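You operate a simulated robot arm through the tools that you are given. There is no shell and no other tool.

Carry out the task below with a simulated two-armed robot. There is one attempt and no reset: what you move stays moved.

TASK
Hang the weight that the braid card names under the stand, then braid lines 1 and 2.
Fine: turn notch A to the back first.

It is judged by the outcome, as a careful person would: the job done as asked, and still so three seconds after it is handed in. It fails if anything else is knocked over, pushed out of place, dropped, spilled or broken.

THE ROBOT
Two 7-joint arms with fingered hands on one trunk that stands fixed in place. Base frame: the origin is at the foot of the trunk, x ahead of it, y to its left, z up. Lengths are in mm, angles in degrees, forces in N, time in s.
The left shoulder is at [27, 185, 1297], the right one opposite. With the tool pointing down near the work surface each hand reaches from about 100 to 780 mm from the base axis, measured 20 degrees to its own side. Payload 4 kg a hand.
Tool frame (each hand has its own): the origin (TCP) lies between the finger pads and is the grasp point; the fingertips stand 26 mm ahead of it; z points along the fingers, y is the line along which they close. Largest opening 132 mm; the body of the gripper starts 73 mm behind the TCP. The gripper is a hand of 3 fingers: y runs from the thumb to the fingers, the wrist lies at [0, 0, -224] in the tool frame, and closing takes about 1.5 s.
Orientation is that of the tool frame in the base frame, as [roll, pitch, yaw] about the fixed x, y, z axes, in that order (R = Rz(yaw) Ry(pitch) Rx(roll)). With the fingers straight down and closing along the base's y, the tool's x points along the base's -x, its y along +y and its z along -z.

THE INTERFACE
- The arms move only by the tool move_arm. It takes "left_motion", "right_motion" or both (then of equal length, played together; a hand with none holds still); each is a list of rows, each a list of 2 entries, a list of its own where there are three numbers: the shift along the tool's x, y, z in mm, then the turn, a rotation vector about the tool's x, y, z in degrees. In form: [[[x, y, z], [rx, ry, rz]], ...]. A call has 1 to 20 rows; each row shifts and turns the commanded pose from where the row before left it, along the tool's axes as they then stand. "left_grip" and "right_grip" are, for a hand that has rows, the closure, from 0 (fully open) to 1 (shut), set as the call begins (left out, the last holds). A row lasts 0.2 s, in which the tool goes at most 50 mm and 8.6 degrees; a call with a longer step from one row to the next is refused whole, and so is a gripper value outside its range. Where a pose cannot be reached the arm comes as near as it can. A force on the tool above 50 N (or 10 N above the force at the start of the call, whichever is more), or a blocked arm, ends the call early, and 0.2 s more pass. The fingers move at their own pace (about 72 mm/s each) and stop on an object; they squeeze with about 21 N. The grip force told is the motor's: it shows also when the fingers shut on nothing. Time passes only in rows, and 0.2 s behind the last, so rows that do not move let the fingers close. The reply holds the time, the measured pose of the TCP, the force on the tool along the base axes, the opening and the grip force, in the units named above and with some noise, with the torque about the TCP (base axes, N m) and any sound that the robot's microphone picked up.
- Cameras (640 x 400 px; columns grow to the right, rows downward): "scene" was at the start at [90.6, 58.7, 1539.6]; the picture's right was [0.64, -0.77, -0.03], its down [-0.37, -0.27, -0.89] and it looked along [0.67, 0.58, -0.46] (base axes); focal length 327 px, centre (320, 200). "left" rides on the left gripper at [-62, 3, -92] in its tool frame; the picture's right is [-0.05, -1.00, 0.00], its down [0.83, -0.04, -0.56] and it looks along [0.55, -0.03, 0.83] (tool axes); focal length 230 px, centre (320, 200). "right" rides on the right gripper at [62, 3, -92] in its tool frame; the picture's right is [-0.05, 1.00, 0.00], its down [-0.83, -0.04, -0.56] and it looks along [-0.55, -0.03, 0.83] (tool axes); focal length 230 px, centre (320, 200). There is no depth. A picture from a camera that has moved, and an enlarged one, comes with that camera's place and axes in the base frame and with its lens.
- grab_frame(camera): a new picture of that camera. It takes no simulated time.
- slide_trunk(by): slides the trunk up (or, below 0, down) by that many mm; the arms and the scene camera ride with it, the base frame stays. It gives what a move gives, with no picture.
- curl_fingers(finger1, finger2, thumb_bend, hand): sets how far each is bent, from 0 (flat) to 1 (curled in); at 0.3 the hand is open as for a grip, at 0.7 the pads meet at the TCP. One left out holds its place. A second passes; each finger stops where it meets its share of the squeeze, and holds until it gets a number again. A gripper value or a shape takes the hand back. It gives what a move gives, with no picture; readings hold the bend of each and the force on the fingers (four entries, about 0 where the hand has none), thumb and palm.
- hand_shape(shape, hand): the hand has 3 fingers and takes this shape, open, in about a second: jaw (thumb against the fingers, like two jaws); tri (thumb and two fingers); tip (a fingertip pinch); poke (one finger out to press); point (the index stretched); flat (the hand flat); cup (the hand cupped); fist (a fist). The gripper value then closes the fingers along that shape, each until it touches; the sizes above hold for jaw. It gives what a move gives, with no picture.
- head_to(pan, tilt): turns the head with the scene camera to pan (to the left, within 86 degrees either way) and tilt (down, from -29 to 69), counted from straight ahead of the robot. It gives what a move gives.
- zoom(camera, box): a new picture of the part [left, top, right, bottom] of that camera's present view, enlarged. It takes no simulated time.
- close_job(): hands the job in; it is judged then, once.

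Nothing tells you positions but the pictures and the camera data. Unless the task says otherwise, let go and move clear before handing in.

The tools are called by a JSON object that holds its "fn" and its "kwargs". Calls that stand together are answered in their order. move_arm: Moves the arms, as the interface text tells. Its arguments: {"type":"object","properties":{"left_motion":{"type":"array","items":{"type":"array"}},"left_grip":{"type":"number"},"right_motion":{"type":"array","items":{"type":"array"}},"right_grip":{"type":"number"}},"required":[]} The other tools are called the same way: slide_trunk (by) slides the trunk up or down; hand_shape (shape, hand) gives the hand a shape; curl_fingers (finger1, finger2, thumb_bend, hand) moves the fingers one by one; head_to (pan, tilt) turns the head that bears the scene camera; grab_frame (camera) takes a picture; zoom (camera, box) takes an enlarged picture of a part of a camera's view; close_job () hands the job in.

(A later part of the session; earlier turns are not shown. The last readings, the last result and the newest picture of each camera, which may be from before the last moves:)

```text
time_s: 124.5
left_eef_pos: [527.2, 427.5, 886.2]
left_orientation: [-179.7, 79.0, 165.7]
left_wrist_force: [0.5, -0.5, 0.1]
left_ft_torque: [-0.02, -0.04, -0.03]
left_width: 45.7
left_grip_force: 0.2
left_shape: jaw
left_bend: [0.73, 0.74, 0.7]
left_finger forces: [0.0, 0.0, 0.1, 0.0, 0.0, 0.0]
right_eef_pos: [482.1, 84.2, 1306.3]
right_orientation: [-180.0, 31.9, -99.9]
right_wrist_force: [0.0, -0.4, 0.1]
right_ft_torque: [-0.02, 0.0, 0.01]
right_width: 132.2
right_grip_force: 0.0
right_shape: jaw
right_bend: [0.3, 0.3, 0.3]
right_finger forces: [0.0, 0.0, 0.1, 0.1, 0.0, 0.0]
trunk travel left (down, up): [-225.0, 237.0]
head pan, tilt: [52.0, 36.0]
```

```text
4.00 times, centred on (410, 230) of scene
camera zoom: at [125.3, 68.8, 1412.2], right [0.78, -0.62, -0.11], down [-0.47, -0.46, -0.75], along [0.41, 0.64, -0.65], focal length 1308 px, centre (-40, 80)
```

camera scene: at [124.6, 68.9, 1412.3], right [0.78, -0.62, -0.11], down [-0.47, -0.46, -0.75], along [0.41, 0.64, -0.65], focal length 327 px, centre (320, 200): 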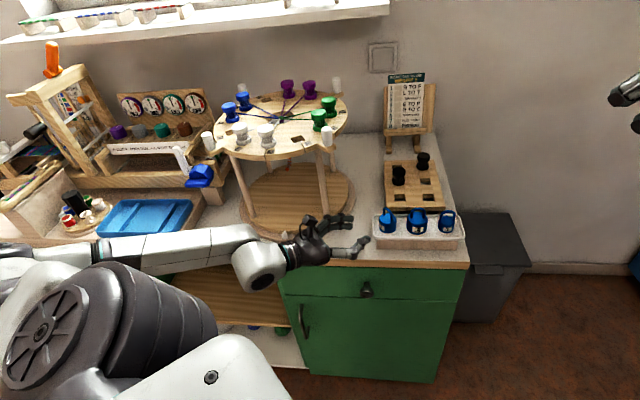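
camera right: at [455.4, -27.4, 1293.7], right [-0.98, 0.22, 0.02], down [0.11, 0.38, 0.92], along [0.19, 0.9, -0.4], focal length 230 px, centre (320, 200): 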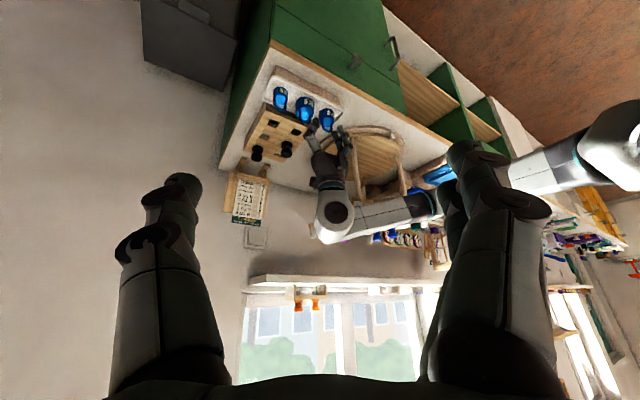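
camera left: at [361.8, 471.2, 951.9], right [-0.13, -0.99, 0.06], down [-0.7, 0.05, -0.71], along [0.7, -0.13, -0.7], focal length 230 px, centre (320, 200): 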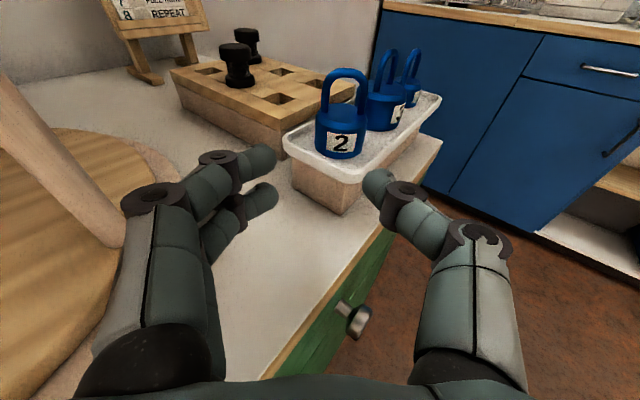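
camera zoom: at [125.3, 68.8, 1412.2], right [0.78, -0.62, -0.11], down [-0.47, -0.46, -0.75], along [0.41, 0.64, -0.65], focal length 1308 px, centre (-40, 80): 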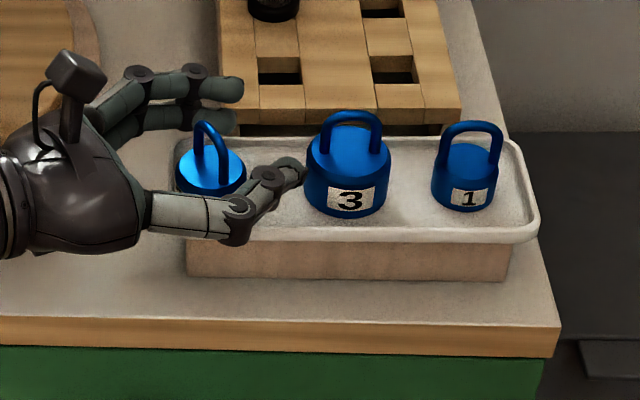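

The fingertips curve inward, so a wide object slides towards the palm; I should pinch at the very fingertips. I open a little more, back straight out, and look at the "tip" pinch shape.

{"fn": "move_arm", "kwargs": {"left_motion": [[[0, -0.8, 0], [0, 0, 0]], [[0, 0, 0], [0, 0, 0]], [[1.9, 0, -9.8], [0, 0, 0]], [[2.9, 0, -14.7], [0, 0, 0]], [[3.8, 0, -19.6], [0, 0, 0]], [[3.8, 0, -19.6], [0, 0, 0]], [[3.8, 0, -19.6], [0, 0, 0]]], "left_grip": 0.6}}

{"fn": "grab_frame", "kwargs": {"camera": "left"}}

{"fn": "hand_shape", "kwargs": {"hand": "left", "shape": "tip"}}

{"fn": "grab_frame", "kwargs": {"camera": "left"}}

{"fn": "zoom", "kwargs": {"camera": "scene", "box": [280, 180, 480, 280]}}

```text
time_s: 126.0
left_eef_pos: [441.2, 448.5, 885.9]
left_orientation: [-179.8, 79.1, 165.6]
left_wrist_force: [0.2, -0.3, 0.2]
left_ft_torque: [0.0, 0.0, -0.01]
left_width: 52.2
left_grip_force: 0.0
left_shape: jaw
left_bend: [0.73, 0.73, 0.7]
left_finger forces: [0.0, 0.1, 0.0, 0.1, 0.0, 0.1]
right_eef_pos: [479.8, 83.4, 1305.9]
right_orientation: [-180.0, 32.0, -100.0]
right_wrist_force: [0.3, -0.2, -0.1]
right_ft_torque: [0.01, 0.01, 0.0]
right_width: 132.0
right_grip_force: 0.1
right_shape: jaw
right_bend: [0.3, 0.3, 0.3]
right_finger forces: [0.0, 0.0, 0.1, 0.0, 0.0, 0.1]
trunk travel left (down, up): [-225.0, 237.0]
head pan, tilt: [52.0, 36.0]
```

```text
taken
camera left: at [365.7, 471.7, 963.7], right [-0.24, -0.97, 0.05], down [-0.69, 0.13, -0.71], along [0.68, -0.21, -0.7], focal length 230 px, centre (320, 200)
```

left: 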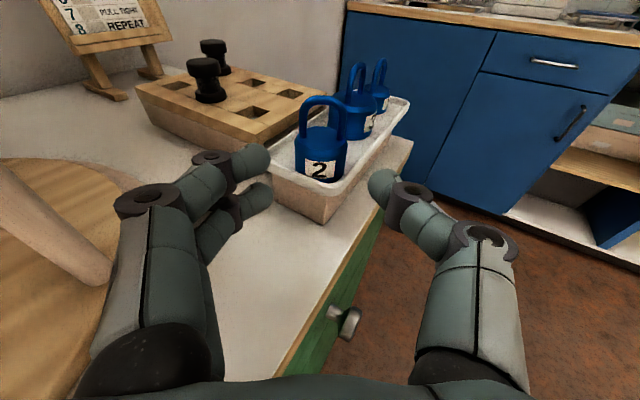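

```text
time_s: 127.0
left_eef_pos: [443.5, 449.0, 885.1]
left_orientation: [-179.7, 79.1, 165.7]
left_wrist_force: [-0.1, 0.4, -0.7]
left_ft_torque: [-0.02, 0.0, 0.0]
left_width: 131.9
left_grip_force: 0.0
left_shape: tip
left_bend: [0.3, 0.3, 0.3]
left_finger forces: [0.0, 0.0, 0.1, 0.0, 0.0, 0.0]
right_eef_pos: [481.0, 84.8, 1306.5]
right_orientation: [180.0, 31.9, -100.0]
right_wrist_force: [1.3, -0.9, 0.0]
right_ft_torque: [0.01, 0.0, 0.05]
right_width: 131.9
right_grip_force: 0.0
right_shape: jaw
right_bend: [0.3, 0.3, 0.3]
right_finger forces: [0.0, 0.1, 0.0, 0.0, 0.0, 0.1]
trunk travel left (down, up): [-225.0, 237.0]
head pan, tilt: [52.0, 36.0]
```

```text
taken
camera left: at [366.2, 472.0, 963.3], right [-0.24, -0.97, 0.05], down [-0.69, 0.13, -0.71], along [0.68, -0.21, -0.7], focal length 230 px, centre (320, 200)
```

left: 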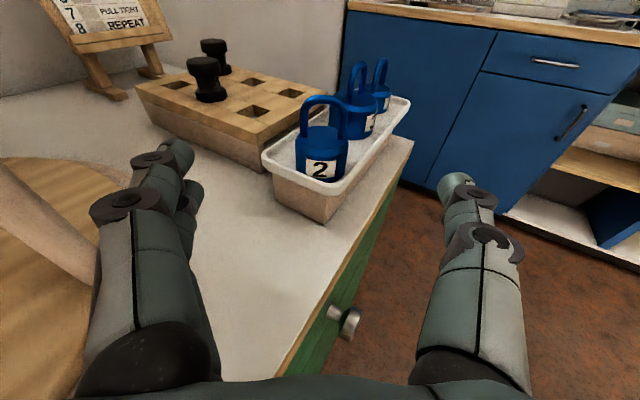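

```text
3.20 times, centred on (380, 230) of scene
camera zoom: at [125.2, 68.9, 1412.3], right [0.78, -0.62, -0.11], down [-0.47, -0.46, -0.75], along [0.41, 0.64, -0.65], focal length 1046 px, centre (128, 104)
```

zoom: 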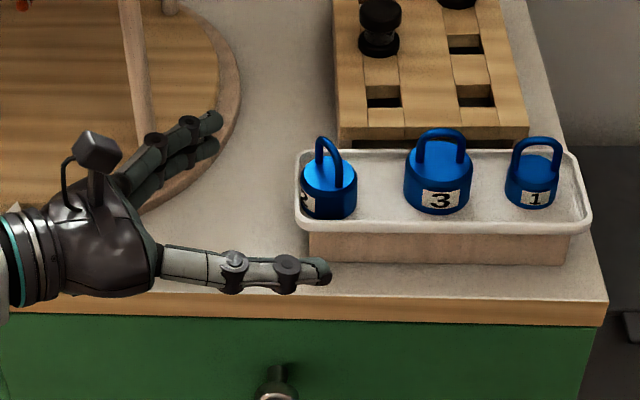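

{"fn": "move_arm", "kwargs": {"left_motion": [[[0, 0, 0], [0, 0, 0]], [[0, 0, 0], [0, 0, 0]], [[0, 0, 0], [0, 0, 0]], [[0, 0, 0], [0, 0, 0]], [[0, 0, 0], [0, 0, 0]], [[0, 0, 0], [0, 0, 0]]], "left_grip": 0.65}}

{"fn": "grab_frame", "kwargs": {"camera": "left"}}

{"fn": "zoom", "kwargs": {"camera": "scene", "box": [280, 180, 480, 280]}}

```text
time_s: 128.3
left_eef_pos: [443.2, 449.4, 885.6]
left_orientation: [-179.7, 79.1, 165.7]
left_wrist_force: [-0.1, -0.9, -0.4]
left_ft_torque: [-0.01, -0.02, 0.02]
left_width: 46.9
left_grip_force: 0.0
left_shape: tip
left_bend: [0.73, 0.73, 0.7]
left_finger forces: [0.0, 0.1, 0.0, 0.0, 0.0, 0.1]
right_eef_pos: [480.9, 85.3, 1307.1]
right_orientation: [-180.0, 32.0, -100.0]
right_wrist_force: [1.1, -0.4, 0.2]
right_ft_torque: [0.02, 0.03, -0.01]
right_width: 131.8
right_grip_force: 0.1
right_shape: jaw
right_bend: [0.3, 0.3, 0.3]
right_finger forces: [0.1, 0.0, 0.0, 0.1, 0.0, 0.0]
trunk travel left (down, up): [-225.0, 237.0]
head pan, tilt: [52.0, 36.0]
```

```text
taken
camera left: at [366.1, 472.0, 963.3], right [-0.24, -0.97, 0.05], down [-0.69, 0.13, -0.71], along [0.68, -0.21, -0.7], focal length 230 px, centre (320, 200)
```

left: 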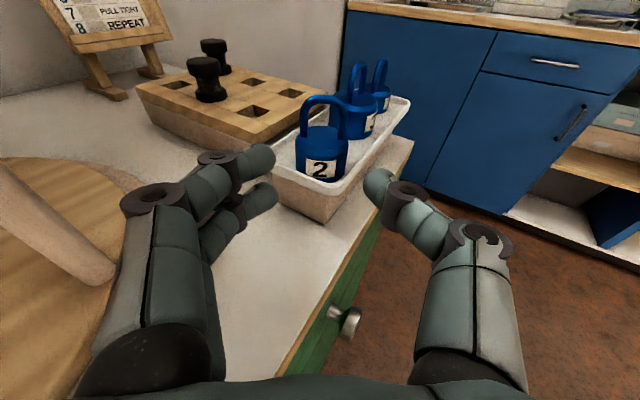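

```text
3.20 times, centred on (380, 230) of scene
camera zoom: at [125.2, 68.9, 1412.2], right [0.78, -0.62, -0.11], down [-0.47, -0.46, -0.75], along [0.41, 0.64, -0.65], focal length 1046 px, centre (128, 104)
```

zoom: 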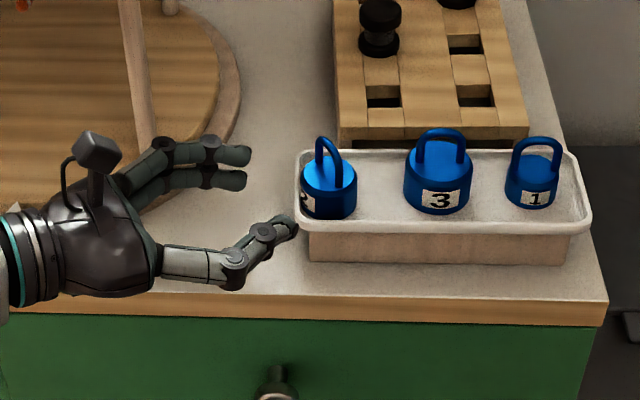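

The "tip" shape looks the same as jaw on this hand, so I return to jaw. Weight 2 now sits at about [515, 429.5]; I'll pinch its body with the fingertips (TCP 19 mm short of its centre, z≈878), where the rim no longer interferes.

{"fn": "hand_shape", "kwargs": {"hand": "left", "shape": "jaw"}}

{"fn": "move_arm", "kwargs": {"left_motion": [[[0, 0, 0], [0, 0, 0]], [[0, 0, 0], [0, 0, 0]], [[0, 0, 0], [0, 0, 0]], [[0, 0, 0], [0, 0, 0]], [[0, 0, 0], [0, 0, 0]], [[-1, -0.5, 18.6], [0, 0, 0]], [[-1, -0.5, 18.6], [0, 0, 0]]], "left_grip": 0.58}}

{"fn": "zoom", "kwargs": {"camera": "left", "box": [220, 60, 440, 260]}}

{"fn": "zoom", "kwargs": {"camera": "scene", "box": [300, 180, 460, 280]}}

```text
time_s: 129.2
left_eef_pos: [443.6, 448.7, 886.7]
left_orientation: [-179.7, 79.0, 165.8]
left_wrist_force: [-0.3, 0.0, 0.2]
left_ft_torque: [0.0, -0.01, 0.01]
left_width: 132.2
left_grip_force: 0.0
left_shape: jaw
left_bend: [0.3, 0.3, 0.3]
left_finger forces: [0.0, 0.0, 0.1, 0.0, 0.0, 0.0]
right_eef_pos: [481.3, 84.3, 1306.1]
right_orientation: [179.9, 32.0, -99.9]
right_wrist_force: [0.7, -0.4, -0.8]
right_ft_torque: [-0.02, -0.03, 0.01]
right_width: 131.7
right_grip_force: 0.1
right_shape: jaw
right_bend: [0.3, 0.3, 0.3]
right_finger forces: [0.1, 0.0, 0.1, 0.0, 0.0, 0.1]
trunk travel left (down, up): [-225.0, 237.0]
head pan, tilt: [52.0, 36.0]
```

```text
time_s: 130.8
left_eef_pos: [478.3, 438.4, 880.6]
left_orientation: [-179.5, 78.9, 166.2]
left_wrist_force: [-0.5, -0.1, 0.1]
left_ft_torque: [0.01, 0.02, -0.04]
left_width: 55.9
left_grip_force: 0.2
left_shape: jaw
left_bend: [0.73, 0.73, 0.7]
left_finger forces: [0.0, 0.0, 0.0, 0.1, 0.1, 0.0]
right_eef_pos: [481.1, 85.0, 1306.1]
right_orientation: [180.0, 32.0, -100.0]
right_wrist_force: [0.2, 0.0, -0.4]
right_ft_torque: [-0.04, -0.02, 0.04]
right_width: 132.3
right_grip_force: 0.0
right_shape: jaw
right_bend: [0.3, 0.3, 0.3]
right_finger forces: [0.1, 0.0, 0.0, 0.1, 0.1, 0.0]
trunk travel left (down, up): [-225.0, 237.0]
head pan, tilt: [52.0, 36.0]
```

```text
2.00 times, centred on (330, 160) of left
camera zoom: at [401.3, 461.1, 958.3], right [-0.24, -0.97, 0.05], down [-0.69, 0.13, -0.71], along [0.68, -0.21, -0.7], focal length 460 px, centre (300, 280)
```

zoom: 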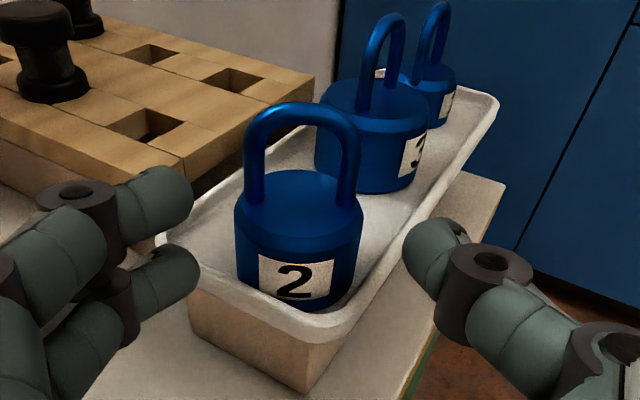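

```text
4.00 times, centred on (380, 230) of scene
camera zoom: at [125.8, 69.1, 1412.2], right [0.78, -0.62, -0.11], down [-0.47, -0.46, -0.75], along [0.41, 0.64, -0.65], focal length 1308 px, centre (80, 80)
```

zoom: 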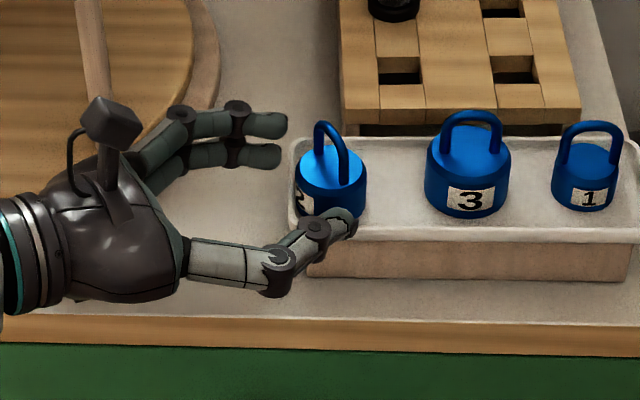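

Good. One more 18 mm advance, then check the fingertips against the body.

{"fn": "move_arm", "kwargs": {"left_motion": [[[-1, 0, 18], [0, 0, 0]]]}}

{"fn": "zoom", "kwargs": {"camera": "left", "box": [220, 80, 440, 280]}}

{"fn": "zoom", "kwargs": {"camera": "scene", "box": [300, 180, 460, 280]}}

```text
time_s: 131.2
left_eef_pos: [496.1, 433.8, 879.5]
left_orientation: [-179.8, 79.0, 165.7]
left_wrist_force: [-0.7, 0.1, 0.7]
left_ft_torque: [0.04, 0.01, 0.02]
left_width: 55.6
left_grip_force: 0.1
left_shape: jaw
left_bend: [0.73, 0.73, 0.7]
left_finger forces: [0.1, 0.9, 0.1, 0.1, 0.1, 0.1]
right_eef_pos: [482.2, 85.1, 1306.0]
right_orientation: [179.8, 32.0, -100.0]
right_wrist_force: [0.0, -0.2, -0.3]
right_ft_torque: [-0.01, -0.01, 0.01]
right_width: 131.9
right_grip_force: 0.1
right_shape: jaw
right_bend: [0.3, 0.3, 0.3]
right_finger forces: [0.0, 0.1, 0.1, 0.0, 0.0, 0.1]
trunk travel left (down, up): [-225.0, 237.0]
head pan, tilt: [52.0, 36.0]
```

```text
2.00 times, centred on (330, 180) of left
camera zoom: at [418.8, 456.8, 957.0], right [-0.24, -0.97, 0.05], down [-0.69, 0.13, -0.71], along [0.68, -0.21, -0.7], focal length 460 px, centre (300, 240)
```

zoom: 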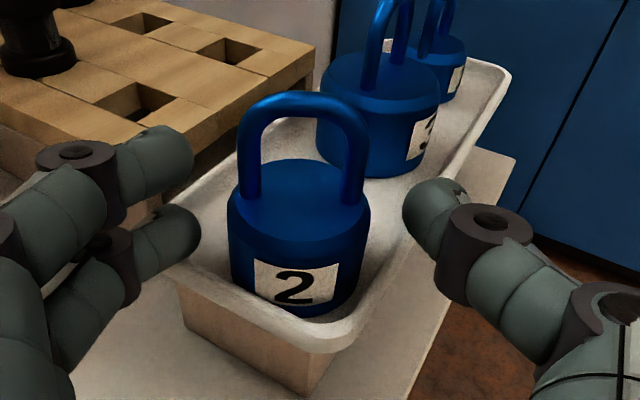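

```text
4.00 times, centred on (380, 230) of scene
camera zoom: at [126.3, 69.0, 1412.1], right [0.78, -0.62, -0.11], down [-0.48, -0.46, -0.75], along [0.41, 0.64, -0.65], focal length 1308 px, centre (80, 80)
```

zoom: 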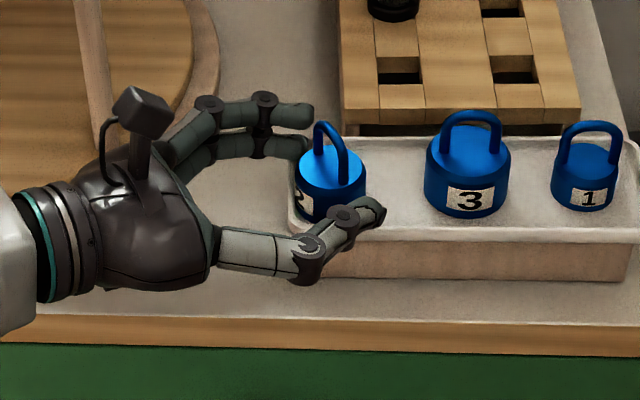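

The lower finger just brushes the tray rim (0.9 N). I raise 3 mm and then close.

{"fn": "move_arm", "kwargs": {"left_motion": [[[-3, 0, -0.6], [0, 0, 0]]]}}

{"fn": "move_arm", "kwargs": {"left_motion": [[[0, 0, 0], [0, 0, 0]], [[0, 0, 0], [0, 0, 0]], [[0, 0, 0], [0, 0, 0]], [[0, 0, 0], [0, 0, 0]], [[0, 0, 0], [0, 0, 0]]], "left_grip": 0.85}}

{"fn": "zoom", "kwargs": {"camera": "left", "box": [220, 80, 440, 280]}}

{"fn": "zoom", "kwargs": {"camera": "scene", "box": [300, 180, 460, 280]}}

```text
time_s: 131.7
left_eef_pos: [494.6, 433.8, 881.7]
left_orientation: [-179.7, 78.9, 165.8]
left_wrist_force: [0.1, 0.6, 0.1]
left_ft_torque: [0.01, 0.03, 0.0]
left_width: 55.9
left_grip_force: 0.1
left_shape: jaw
left_bend: [0.73, 0.73, 0.7]
left_finger forces: [0.1, 0.0, 0.0, 0.1, 0.0, 0.1]
right_eef_pos: [480.3, 84.2, 1306.1]
right_orientation: [-179.9, 32.0, -100.0]
right_wrist_force: [0.4, -0.6, -0.4]
right_ft_torque: [0.0, -0.02, 0.0]
right_width: 131.7
right_grip_force: 0.0
right_shape: jaw
right_bend: [0.3, 0.3, 0.3]
right_finger forces: [0.0, 0.0, 0.0, 0.0, 0.0, 0.0]
trunk travel left (down, up): [-225.0, 237.0]
head pan, tilt: [52.0, 36.0]
```

```text
time_s: 132.8
left_eef_pos: [496.0, 433.9, 882.7]
left_orientation: [-179.7, 79.0, 165.8]
left_wrist_force: [0.1, -0.5, 1.0]
left_ft_torque: [-0.05, 0.03, -0.05]
left_width: 31.9
left_grip_force: 21.1
left_shape: jaw
left_bend: [0.73, 0.73, 0.7]
left_finger forces: [9.7, 9.3, 0.0, 0.0, 18.6, 0.0]
right_eef_pos: [480.8, 84.6, 1305.4]
right_orientation: [-180.0, 32.0, -100.0]
right_wrist_force: [0.3, -0.4, -0.6]
right_ft_torque: [0.01, 0.01, -0.02]
right_width: 132.1
right_grip_force: 0.1
right_shape: jaw
right_bend: [0.3, 0.3, 0.3]
right_finger forces: [0.1, 0.0, 0.0, 0.1, 0.1, 0.0]
trunk travel left (down, up): [-225.0, 237.0]
head pan, tilt: [52.0, 36.0]
```

```text
2.00 times, centred on (330, 180) of left
camera zoom: at [418.4, 457.2, 960.1], right [-0.24, -0.97, 0.05], down [-0.69, 0.13, -0.71], along [0.68, -0.21, -0.7], focal length 460 px, centre (300, 240)
```

zoom: 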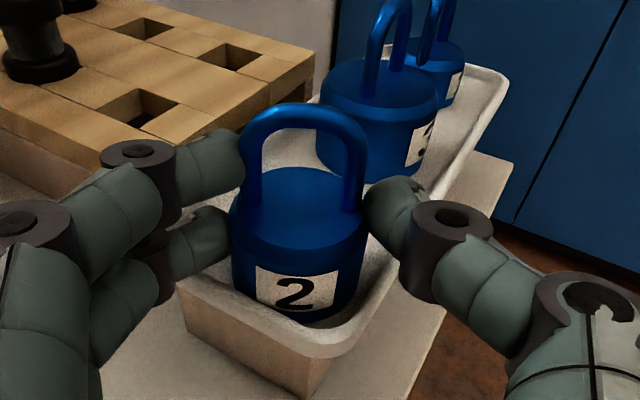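

```text
4.00 times, centred on (380, 230) of scene
camera zoom: at [125.3, 68.9, 1412.2], right [0.78, -0.62, -0.11], down [-0.47, -0.46, -0.75], along [0.41, 0.64, -0.65], focal length 1308 px, centre (80, 80)
```

zoom: 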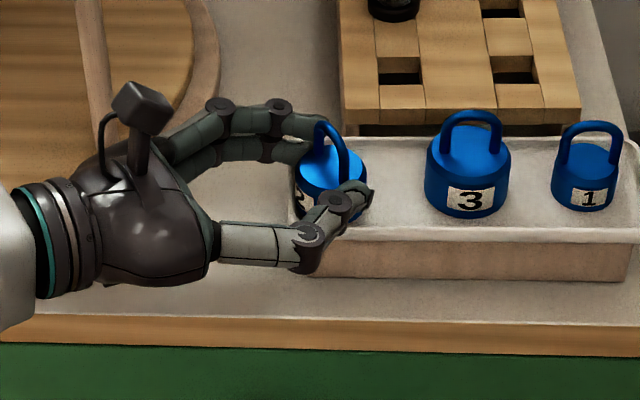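

A solid pinch (about 19 N each side). I lift slowly and check that it holds.

{"fn": "move_arm", "kwargs": {"left_motion": [[[-5, 0, -1], [0, 0, 0]], [[-10, 0, -2], [0, 0, 0]], [[-15, 0, -3], [0, 0, 0]], [[-15, 0, -3], [0, 0, 0]]]}}

{"fn": "grab_frame", "kwargs": {"camera": "left"}}

{"fn": "zoom", "kwargs": {"camera": "scene", "box": [300, 160, 460, 260]}}

```text
time_s: 133.8
left_eef_pos: [495.4, 435.1, 928.5]
left_orientation: [-179.6, 78.9, 165.8]
left_wrist_force: [-0.1, -0.1, -3.0]
left_ft_torque: [0.02, 0.06, 0.0]
left_width: 32.1
left_grip_force: 20.9
left_shape: jaw
left_bend: [0.73, 0.73, 0.7]
left_finger forces: [9.3, 9.2, 0.0, 0.1, 17.9, 0.0]
right_eef_pos: [481.7, 83.6, 1306.9]
right_orientation: [-180.0, 32.0, -100.0]
right_wrist_force: [-0.4, 0.0, 0.5]
right_ft_torque: [0.03, 0.04, -0.01]
right_width: 131.7
right_grip_force: 0.0
right_shape: jaw
right_bend: [0.3, 0.3, 0.3]
right_finger forces: [0.1, 0.0, 0.1, 0.0, 0.0, 0.0]
trunk travel left (down, up): [-225.0, 237.0]
head pan, tilt: [52.0, 36.0]
```

```text
taken
camera left: at [418.3, 457.0, 1006.2], right [-0.24, -0.97, 0.05], down [-0.69, 0.13, -0.71], along [0.68, -0.21, -0.7], focal length 230 px, centre (320, 200)
```

left: 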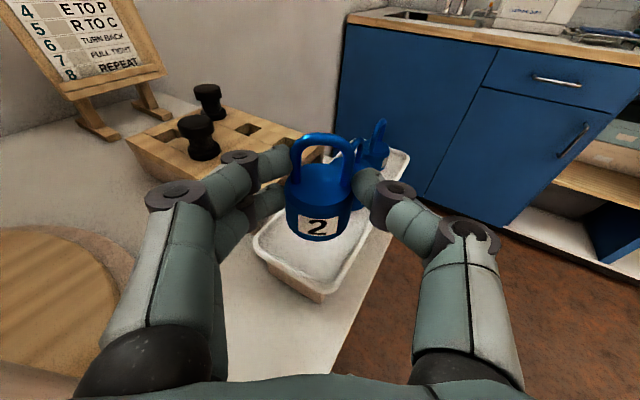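

```text
4.00 times, centred on (380, 210) of scene
camera zoom: at [125.2, 68.7, 1412.3], right [0.78, -0.62, -0.11], down [-0.47, -0.46, -0.75], along [0.41, 0.64, -0.65], focal length 1308 px, centre (80, 160)
```

zoom: 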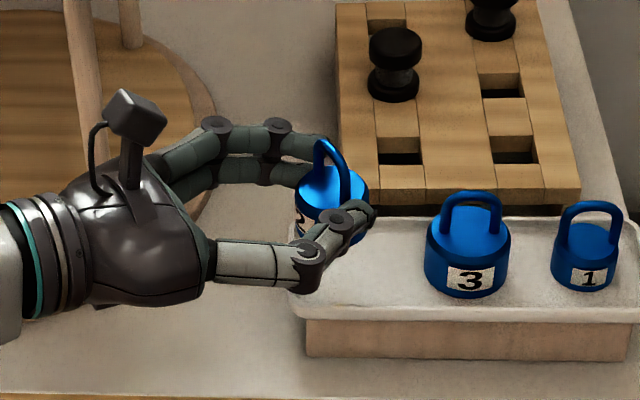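

Weight 2 is up, upright and stable. I retract towards the robot so I can swing the hand round to azimuth 35° clear of the stand's legs.

{"fn": "move_arm", "kwargs": {"left_motion": [[[1, -4, -15.6], [0, 0, 0]], [[1, -8, -15.6], [0, 0, 0]], [[1, -12, -15.6], [0, 0, 0]], [[1, -12, -15.6], [0, 0, 0]], [[1, -11.5, -15.6], [0, 0, 0]]]}}

{"fn": "grab_frame", "kwargs": {"camera": "scene"}}

```text
time_s: 135.1
left_eef_pos: [407.7, 408.9, 936.1]
left_orientation: [-179.7, 79.0, 165.6]
left_wrist_force: [-1.1, -0.1, -2.7]
left_ft_torque: [0.05, 0.04, -0.05]
left_width: 31.9
left_grip_force: 20.8
left_shape: jaw
left_bend: [0.73, 0.73, 0.7]
left_finger forces: [9.3, 9.4, 0.0, 0.1, 17.7, 0.0]
right_eef_pos: [480.5, 85.9, 1305.6]
right_orientation: [180.0, 32.0, -100.1]
right_wrist_force: [0.2, 0.1, 0.3]
right_ft_torque: [-0.01, -0.04, 0.01]
right_width: 131.7
right_grip_force: 0.1
right_shape: jaw
right_bend: [0.3, 0.3, 0.3]
right_finger forces: [0.0, 0.0, 0.0, 0.0, 0.1, 0.0]
trunk travel left (down, up): [-225.0, 237.0]
head pan, tilt: [52.0, 36.0]
```

```text
taken
camera scene: at [125.1, 68.8, 1412.3], right [0.78, -0.62, -0.11], down [-0.47, -0.46, -0.75], along [0.41, 0.64, -0.65], focal length 327 px, centre (320, 200)
```

scene: 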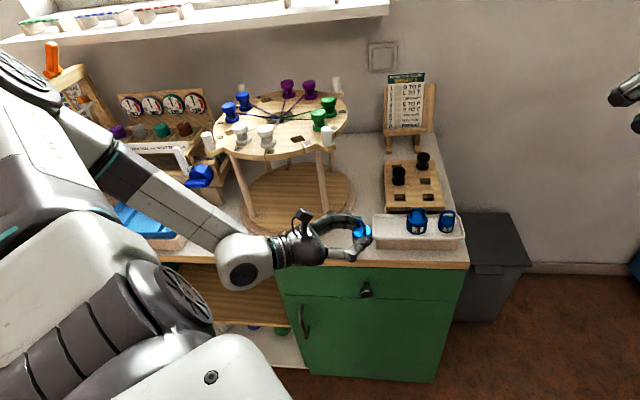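

All in reach, the weight is steady. Now I swing the hand about its wrist towards azimuth 35°, a few degrees at a time.

{"fn": "move_arm", "kwargs": {"left_motion": [[[0.3, 26.6, -1.6], [-6.87, 0, -1.34]], [[0.3, 26.6, -1.6], [-6.87, 0, -1.34]]]}}

{"fn": "move_arm", "kwargs": {"left_motion": [[[0.3, 26.6, -1.6], [-6.87, 0, -1.34]], [[0.3, 26.6, -1.6], [-6.87, 0, -1.34]]]}}

```text
time_s: 135.7
left_eef_pos: [413.9, 462.5, 935.5]
left_orientation: [-179.6, 79.1, 180.0]
left_wrist_force: [0.0, 0.2, -2.0]
left_ft_torque: [0.0, 0.05, 0.01]
left_width: 31.7
left_grip_force: 20.7
left_shape: jaw
left_bend: [0.73, 0.73, 0.7]
left_finger forces: [9.2, 9.6, 0.0, 0.0, 17.6, 0.0]
right_eef_pos: [482.3, 85.5, 1306.5]
right_orientation: [-179.9, 32.0, -100.1]
right_wrist_force: [-0.1, -1.0, -0.3]
right_ft_torque: [-0.02, 0.02, 0.03]
right_width: 131.8
right_grip_force: 0.1
right_shape: jaw
right_bend: [0.3, 0.3, 0.3]
right_finger forces: [0.0, 0.0, 0.0, 0.0, 0.0, 0.0]
trunk travel left (down, up): [-225.0, 237.0]
head pan, tilt: [52.0, 36.0]
```

```text
time_s: 136.2
left_eef_pos: [406.4, 513.8, 936.5]
left_orientation: [-179.6, 78.8, -165.9]
left_wrist_force: [-0.2, 0.1, -2.7]
left_ft_torque: [0.02, 0.08, 0.0]
left_width: 31.3
left_grip_force: 21.2
left_shape: jaw
left_bend: [0.73, 0.73, 0.7]
left_finger forces: [9.3, 9.5, 0.0, 0.0, 17.5, 0.0]
right_eef_pos: [481.0, 84.4, 1306.2]
right_orientation: [-179.9, 32.0, -100.0]
right_wrist_force: [-0.5, -0.1, -1.0]
right_ft_torque: [0.02, 0.0, 0.04]
right_width: 132.0
right_grip_force: 0.0
right_shape: jaw
right_bend: [0.3, 0.3, 0.3]
right_finger forces: [0.0, 0.0, 0.1, 0.0, 0.0, 0.0]
trunk travel left (down, up): [-225.0, 237.0]
head pan, tilt: [52.0, 36.0]
```

Azimuth 14° and still in reach. Two more small steps.

{"fn": "move_arm", "kwargs": {"left_motion": [[[0.3, 24, -1.6], [-6.3, 0, -1.25]]]}}

{"fn": "move_arm", "kwargs": {"left_motion": [[[0.3, 22, -1.6], [-5.9, 0, -1.15]]]}}

{"fn": "grab_frame", "kwargs": {"camera": "left"}}

{"fn": "grab_frame", "kwargs": {"camera": "scene"}}

```text
time_s: 136.7
left_eef_pos: [400.8, 535.1, 937.5]
left_orientation: [-179.5, 78.8, -159.5]
left_wrist_force: [0.3, 0.2, -2.6]
left_ft_torque: [-0.03, 0.03, 0.0]
left_width: 31.7
left_grip_force: 20.8
left_shape: jaw
left_bend: [0.73, 0.73, 0.7]
left_finger forces: [9.1, 9.4, 0.0, 0.1, 17.1, 0.0]
right_eef_pos: [481.8, 84.1, 1306.3]
right_orientation: [180.0, 31.9, -100.0]
right_wrist_force: [0.5, -0.1, -0.4]
right_ft_torque: [-0.01, -0.02, 0.0]
right_width: 131.8
right_grip_force: 0.0
right_shape: jaw
right_bend: [0.3, 0.3, 0.3]
right_finger forces: [0.0, 0.0, 0.0, 0.0, 0.0, 0.1]
trunk travel left (down, up): [-225.0, 237.0]
head pan, tilt: [52.0, 36.0]
```

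```text
time_s: 137.1
left_eef_pos: [393.6, 554.8, 936.9]
left_orientation: [-179.7, 78.8, -153.9]
left_wrist_force: [0.4, -0.4, -2.9]
left_ft_torque: [-0.01, 0.03, 0.02]
left_width: 31.6
left_grip_force: 21.1
left_shape: jaw
left_bend: [0.73, 0.73, 0.7]
left_finger forces: [9.1, 9.5, 0.0, 0.1, 16.9, 0.1]
right_eef_pos: [482.1, 84.1, 1305.9]
right_orientation: [180.0, 31.9, -100.0]
right_wrist_force: [-0.3, 0.5, 0.4]
right_ft_torque: [0.01, -0.01, 0.02]
right_width: 131.9
right_grip_force: 0.1
right_shape: jaw
right_bend: [0.3, 0.3, 0.3]
right_finger forces: [0.0, 0.0, 0.0, 0.1, 0.1, 0.0]
trunk travel left (down, up): [-225.0, 237.0]
head pan, tilt: [52.0, 36.0]
```

```text
taken
camera left: at [320.0, 523.3, 1015.1], right [0.45, -0.89, 0.05], down [-0.61, -0.35, -0.71], along [0.65, 0.28, -0.7], focal length 230 px, centre (320, 200)
```

left: 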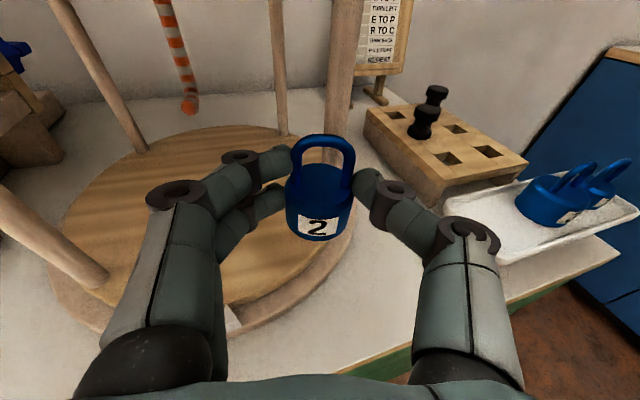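

```text
taken
camera scene: at [125.4, 69.3, 1412.2], right [0.78, -0.62, -0.11], down [-0.47, -0.46, -0.75], along [0.41, 0.64, -0.65], focal length 327 px, centre (320, 200)
```

scene: 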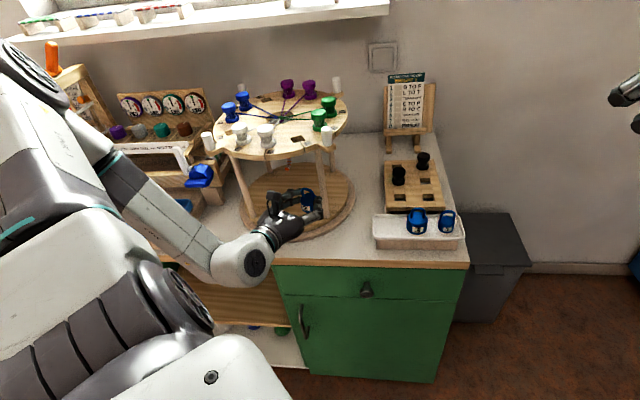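

In reach at azimuth 26°. The front-right leg is ahead of the weight, so I keep swinging left before going forward.

{"fn": "move_arm", "kwargs": {"left_motion": [[[0.5, 32, -4], [-5.9, 0, -1.15]]]}}

{"fn": "move_arm", "kwargs": {"left_motion": [[[0, 20, 0], [0, 0, 0]]]}}

{"fn": "grab_frame", "kwargs": {"camera": "left"}}

```text
time_s: 137.4
left_eef_pos: [377.3, 583.5, 936.8]
left_orientation: [-179.6, 78.8, -147.6]
left_wrist_force: [-0.6, 0.4, -2.8]
left_ft_torque: [-0.05, 0.0, -0.04]
left_width: 31.7
left_grip_force: 20.5
left_shape: jaw
left_bend: [0.73, 0.73, 0.7]
left_finger forces: [9.1, 9.6, 0.0, 0.0, 16.8, 0.0]
right_eef_pos: [479.6, 85.6, 1306.0]
right_orientation: [180.0, 32.0, -100.0]
right_wrist_force: [-1.0, -0.5, 0.3]
right_ft_torque: [0.02, -0.01, 0.0]
right_width: 132.1
right_grip_force: 0.0
right_shape: jaw
right_bend: [0.3, 0.3, 0.3]
right_finger forces: [0.1, 0.0, 0.1, 0.1, 0.0, 0.0]
trunk travel left (down, up): [-225.0, 237.0]
head pan, tilt: [52.0, 36.0]
```

```text
time_s: 137.8
left_eef_pos: [365.1, 600.4, 935.4]
left_orientation: [-179.3, 78.9, -147.4]
left_wrist_force: [-0.2, -0.1, -2.0]
left_ft_torque: [0.0, 0.07, -0.02]
left_width: 31.4
left_grip_force: 21.0
left_shape: jaw
left_bend: [0.73, 0.73, 0.7]
left_finger forces: [9.0, 9.6, 0.0, 0.0, 16.6, 0.0]
right_eef_pos: [481.1, 84.2, 1305.9]
right_orientation: [-180.0, 32.0, -99.9]
right_wrist_force: [0.9, 0.2, 0.5]
right_ft_torque: [-0.02, -0.01, -0.01]
right_width: 131.9
right_grip_force: 0.2
right_shape: jaw
right_bend: [0.3, 0.3, 0.3]
right_finger forces: [0.0, 0.1, 0.0, 0.0, 0.0, 0.0]
trunk travel left (down, up): [-225.0, 237.0]
head pan, tilt: [52.0, 36.0]
```

```text
taken
camera left: at [295.7, 561.1, 1014.8], right [0.54, -0.84, 0.05], down [-0.57, -0.41, -0.71], along [0.62, 0.35, -0.7], focal length 230 px, centre (320, 200)
```

left: 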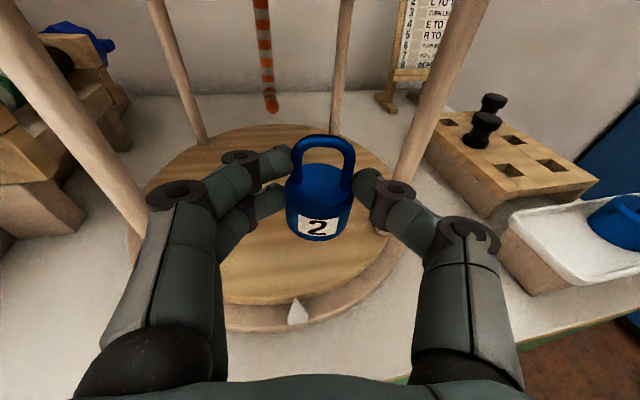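

In reach at azimuth 32.5°, weight upright. I flatten the hand to ~85° (for clearance under the bobbin plugs) and lower to z≈905 before going under the disc.

{"fn": "move_arm", "kwargs": {"left_motion": [[[0, 0, 0], [0, -3, 0]], [[0, 0, 0], [0, -3, 0]]]}}

{"fn": "move_arm", "kwargs": {"left_motion": [[[15, 0, 1.3], [0, 0, 0]], [[15, 0, 1.3], [0, 0, 0]]]}}

```text
time_s: 138.4
left_eef_pos: [365.5, 600.6, 936.4]
left_orientation: [-179.0, 85.0, -147.1]
left_wrist_force: [-0.9, -0.3, -2.4]
left_ft_torque: [-0.06, 0.03, -0.02]
left_width: 31.7
left_grip_force: 21.4
left_shape: jaw
left_bend: [0.73, 0.73, 0.7]
left_finger forces: [8.9, 9.6, 0.0, 0.0, 16.8, 0.0]
right_eef_pos: [480.7, 86.3, 1305.8]
right_orientation: [179.9, 32.0, -99.9]
right_wrist_force: [0.0, 0.5, -0.8]
right_ft_torque: [0.0, -0.02, -0.01]
right_width: 132.0
right_grip_force: 0.0
right_shape: jaw
right_bend: [0.3, 0.3, 0.3]
right_finger forces: [0.1, 0.0, 0.0, 0.1, 0.0, 0.0]
trunk travel left (down, up): [-225.0, 237.0]
head pan, tilt: [52.0, 36.0]
```

```text
time_s: 139.1
left_eef_pos: [365.2, 602.4, 905.6]
left_orientation: [-179.2, 85.0, -147.2]
left_wrist_force: [0.5, -0.9, -2.5]
left_ft_torque: [-0.06, 0.03, 0.01]
left_width: 31.4
left_grip_force: 21.3
left_shape: jaw
left_bend: [0.73, 0.73, 0.7]
left_finger forces: [8.8, 9.7, 0.1, 0.0, 16.6, 0.0]
right_eef_pos: [481.3, 84.9, 1306.2]
right_orientation: [180.0, 32.0, -100.0]
right_wrist_force: [-0.7, 0.1, 0.2]
right_ft_torque: [0.01, 0.0, 0.0]
right_width: 132.0
right_grip_force: 0.2
right_shape: jaw
right_bend: [0.3, 0.3, 0.3]
right_finger forces: [0.1, 0.0, 0.0, 0.1, 0.0, 0.0]
trunk travel left (down, up): [-225.0, 237.0]
head pan, tilt: [52.0, 36.0]
```

Excellent: tilt 85° at z 905 is in reach. I bring the right hand's camera back to its side-view place to watch the hanging.

{"fn": "move_arm", "kwargs": {"right_motion": [[[-8.3, 10.6, 37], [0, 0, 0]], [[-8.3, 10.6, 37], [0, 0, 0]], [[-8.3, 10.6, 37], [0, 0, 0]], [[-8.3, 10.6, 37], [0, 0, 0]], [[-8.3, 10.6, 37], [0, 0, 0]], [[-8.3, 10.6, 37], [0, 0, 0]], [[-8.3, 10.6, 37], [0, 0, 0]], [[-8.3, 10.6, 37], [0, 0, 0]], [[-8.3, 10.6, 37], [0, 0, 0]], [[-8.3, 10.6, 37], [0, 0, 0]]]}}

{"fn": "grab_frame", "kwargs": {"camera": "right"}}

{"fn": "grab_frame", "kwargs": {"camera": "left"}}

```text
time_s: 141.2
left_eef_pos: [365.9, 602.6, 905.9]
left_orientation: [-178.5, 84.9, -146.6]
left_wrist_force: [0.9, -0.1, -2.6]
left_ft_torque: [-0.03, 0.05, 0.02]
left_width: 31.4
left_grip_force: 21.3
left_shape: jaw
left_bend: [0.73, 0.73, 0.7]
left_finger forces: [8.7, 9.6, 0.0, 0.0, 16.2, 0.0]
right_eef_pos: [423.1, 366.5, 1037.1]
right_orientation: [-180.0, 32.0, -100.1]
right_wrist_force: [0.5, 0.0, 0.6]
right_ft_torque: [0.0, 0.02, 0.02]
right_width: 131.9
right_grip_force: 0.0
right_shape: jaw
right_bend: [0.3, 0.3, 0.3]
right_finger forces: [0.0, 0.0, 0.0, 0.0, 0.0, 0.0]
trunk travel left (down, up): [-225.0, 237.0]
head pan, tilt: [52.0, 36.0]
```

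```text
taken
camera right: at [401.4, 267.3, 1082.8], right [-0.98, 0.22, 0.03], down [0.11, 0.4, 0.91], along [0.19, 0.89, -0.41], focal length 230 px, centre (320, 200)
```

right: 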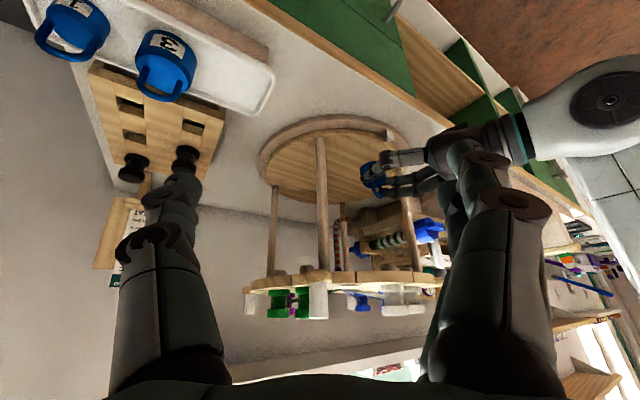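

```text
taken
camera left: at [288.4, 559.1, 975.4], right [0.53, -0.85, 0.05], down [-0.51, -0.37, -0.78], along [0.68, 0.39, -0.63], focal length 230 px, centre (320, 200)
```

left: 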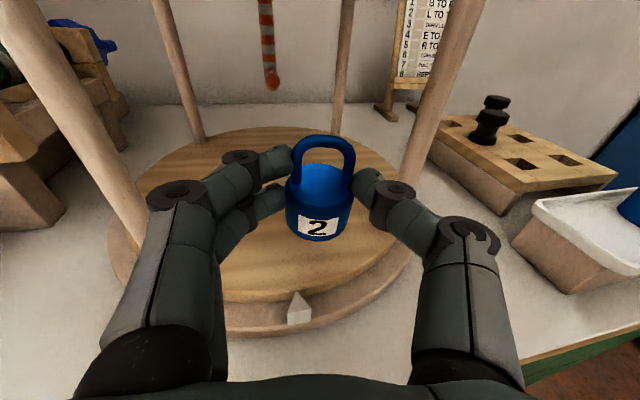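

{"fn": "zoom", "kwargs": {"camera": "right", "box": [310, 130, 450, 290]}}

{"fn": "zoom", "kwargs": {"camera": "left", "box": [220, 0, 420, 250]}}

```text
2.50 times, centred on (380, 210) of right
camera zoom: at [401.4, 267.3, 1082.8], right [-0.98, 0.22, 0.03], down [0.11, 0.4, 0.91], along [0.19, 0.89, -0.41], focal length 575 px, centre (170, 175)
```

zoom: 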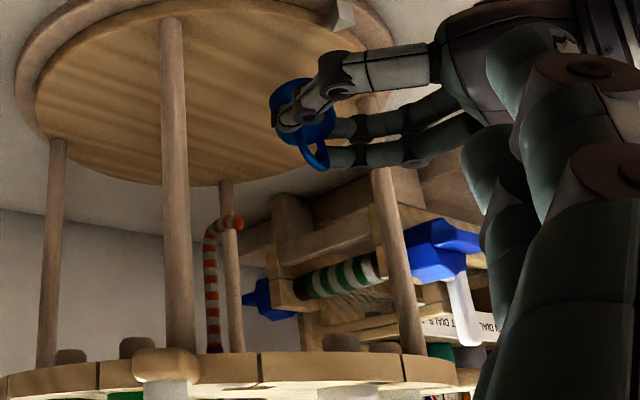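

```text
1.60 times, centred on (320, 125) of left
camera zoom: at [288.4, 559.1, 975.4], right [0.53, -0.85, 0.05], down [-0.51, -0.37, -0.78], along [0.68, 0.39, -0.63], focal length 368 px, centre (320, 320)
```

zoom: 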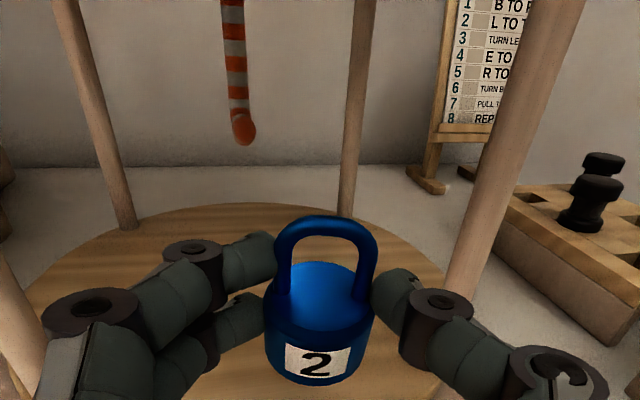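

{"fn": "zoom", "kwargs": {"camera": "right", "box": [325, 195, 375, 245]}}

{"fn": "zoom", "kwargs": {"camera": "left", "box": [250, 40, 300, 100]}}

```text
8.00 times, centred on (350, 220) of right
camera zoom: at [401.4, 267.3, 1082.8], right [-0.98, 0.22, 0.03], down [0.11, 0.4, 0.91], along [0.19, 0.89, -0.41], focal length 1841 px, centre (80, 40)
```

zoom: 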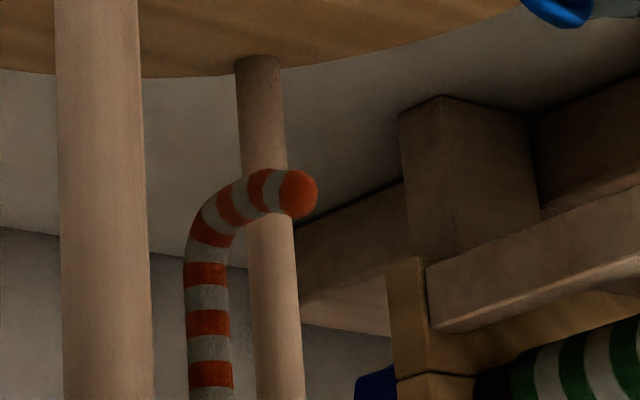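

```text
6.67 times, centred on (275, 70) of left
camera zoom: at [288.4, 559.1, 975.4], right [0.53, -0.85, 0.05], down [-0.51, -0.37, -0.78], along [0.68, 0.39, -0.63], focal length 1534 px, centre (620, 1067)
```

zoom: 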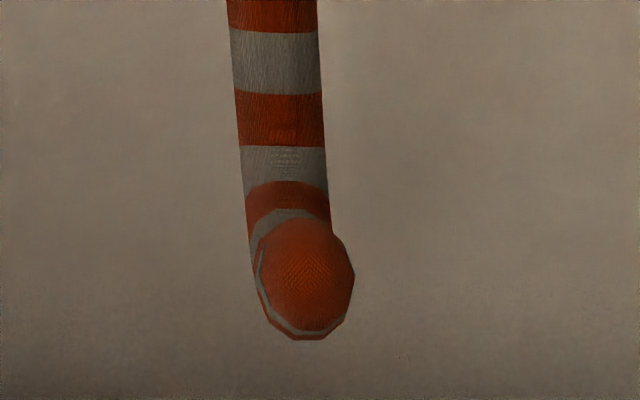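

The two cameras agree well: arch bar centre [379, 611, 927]; hook tip [439.5, 694.5, 934], lowest part of the hook about z 929 near the stem. I turn the hand 5° more for leg clearance and move to a pre-entry point about 25 mm in front of the tip, bar at z≈946.

{"fn": "move_arm", "kwargs": {"left_motion": [[[0, 0, 0], [-5, 0, -0.44]]]}}

{"fn": "move_arm", "kwargs": {"left_motion": [[[-6.5, 5.9, 17.6], [0, 0, 0]], [[-6.5, 5.9, 17.6], [0, 0, 0]]]}}

{"fn": "grab_frame", "kwargs": {"camera": "left"}}

{"fn": "zoom", "kwargs": {"camera": "right", "box": [310, 130, 450, 290]}}

```text
time_s: 141.7
left_eef_pos: [364.8, 601.1, 905.5]
left_orientation: [-179.1, 84.9, -142.2]
left_wrist_force: [-0.2, 0.3, -2.3]
left_ft_torque: [-0.03, 0.08, -0.02]
left_width: 31.4
left_grip_force: 21.2
left_shape: jaw
left_bend: [0.73, 0.73, 0.7]
left_finger forces: [8.8, 9.5, 0.1, 0.0, 16.0, 0.1]
right_eef_pos: [423.3, 365.2, 1036.2]
right_orientation: [180.0, 32.1, -100.0]
right_wrist_force: [-0.6, 0.2, -0.1]
right_ft_torque: [0.01, -0.02, -0.01]
right_width: 132.1
right_grip_force: 0.1
right_shape: jaw
right_bend: [0.3, 0.3, 0.3]
right_finger forces: [0.1, 0.0, 0.0, 0.0, 0.1, 0.0]
trunk travel left (down, up): [-225.0, 237.0]
head pan, tilt: [52.0, 36.0]
```

```text
time_s: 142.2
left_eef_pos: [388.0, 633.0, 916.9]
left_orientation: [-179.0, 84.9, -142.1]
left_wrist_force: [-1.0, 0.1, -3.0]
left_ft_torque: [-0.03, 0.03, -0.02]
left_width: 31.4
left_grip_force: 20.6
left_shape: jaw
left_bend: [0.73, 0.73, 0.7]
left_finger forces: [8.8, 9.5, 0.0, 0.1, 15.8, 0.0]
right_eef_pos: [423.4, 364.5, 1036.7]
right_orientation: [-180.0, 32.0, -100.1]
right_wrist_force: [-0.6, -0.3, 0.0]
right_ft_torque: [-0.01, 0.01, 0.01]
right_width: 132.1
right_grip_force: 0.1
right_shape: jaw
right_bend: [0.3, 0.3, 0.3]
right_finger forces: [0.1, 0.0, 0.0, 0.0, 0.0, 0.0]
trunk travel left (down, up): [-225.0, 237.0]
head pan, tilt: [52.0, 36.0]
```

```text
taken
camera left: at [314.7, 583.2, 985.8], right [0.6, -0.8, 0.05], down [-0.47, -0.41, -0.78], along [0.64, 0.44, -0.63], focal length 230 px, centre (320, 200)
```

left: 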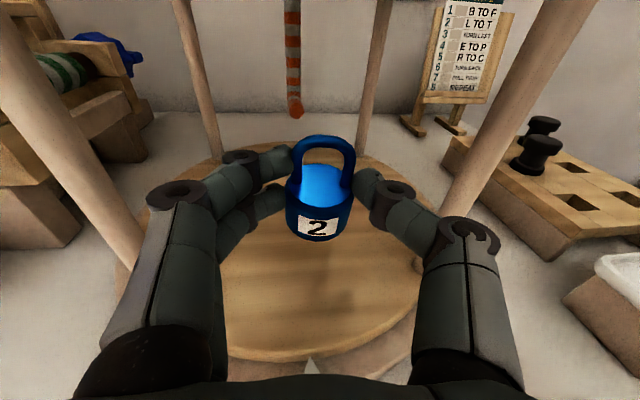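

```text
2.50 times, centred on (380, 210) of right
camera zoom: at [401.6, 266.3, 1083.3], right [-0.98, 0.22, 0.03], down [0.11, 0.4, 0.91], along [0.19, 0.89, -0.41], focal length 575 px, centre (170, 175)
```

zoom: 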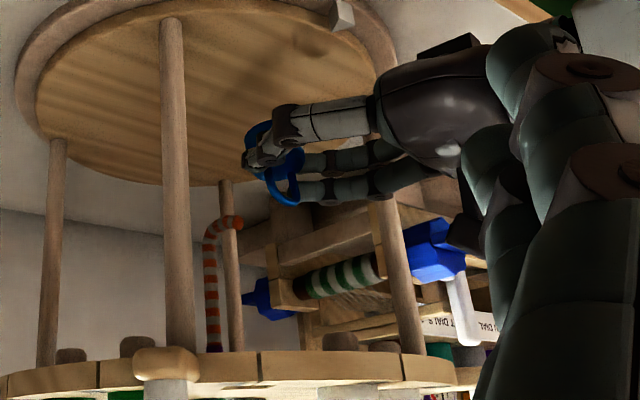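

{"fn": "move_arm", "kwargs": {"left_motion": [[[-6, 6.8, 17.6], [0, 0, 0]], [[-6, 6.8, 14], [0, 0, 0]]]}}

{"fn": "zoom", "kwargs": {"camera": "left", "box": [240, 60, 400, 230]}}

{"fn": "zoom", "kwargs": {"camera": "right", "box": [310, 170, 410, 270]}}

```text
time_s: 142.8
left_eef_pos: [406.6, 663.6, 925.0]
left_orientation: [-179.1, 84.9, -142.1]
left_wrist_force: [-0.8, 0.1, -1.7]
left_ft_torque: [-0.03, 0.04, -0.03]
left_width: 31.2
left_grip_force: 21.3
left_shape: jaw
left_bend: [0.73, 0.73, 0.7]
left_finger forces: [8.8, 9.6, 0.0, 0.1, 15.8, 0.0]
right_eef_pos: [421.1, 365.4, 1036.4]
right_orientation: [-180.0, 31.9, -100.0]
right_wrist_force: [-0.1, 0.2, 0.0]
right_ft_torque: [0.01, -0.03, -0.02]
right_width: 131.9
right_grip_force: 0.0
right_shape: jaw
right_bend: [0.3, 0.3, 0.3]
right_finger forces: [0.0, 0.0, 0.0, 0.0, 0.0, 0.0]
trunk travel left (down, up): [-225.0, 237.0]
head pan, tilt: [52.0, 36.0]
```

```text
2.35 times, centred on (320, 145) of left
camera zoom: at [333.7, 613.6, 995.1], right [0.6, -0.8, 0.05], down [-0.47, -0.41, -0.78], along [0.64, 0.44, -0.63], focal length 541 px, centre (320, 329)
```

zoom: 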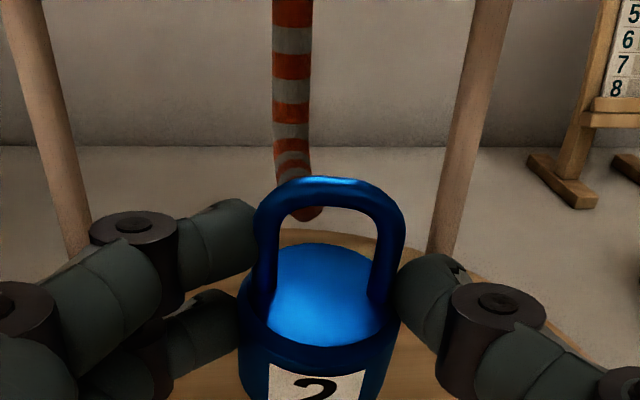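

```text
4.00 times, centred on (360, 220) of right
camera zoom: at [401.5, 266.1, 1083.4], right [-0.98, 0.22, 0.03], down [0.11, 0.4, 0.91], along [0.19, 0.89, -0.41], focal length 920 px, centre (160, 120)
```

zoom: 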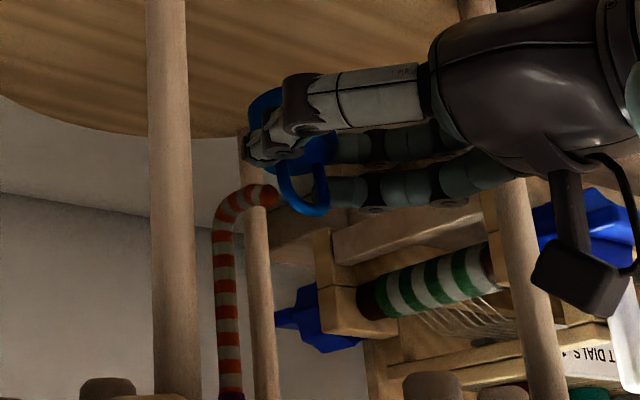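

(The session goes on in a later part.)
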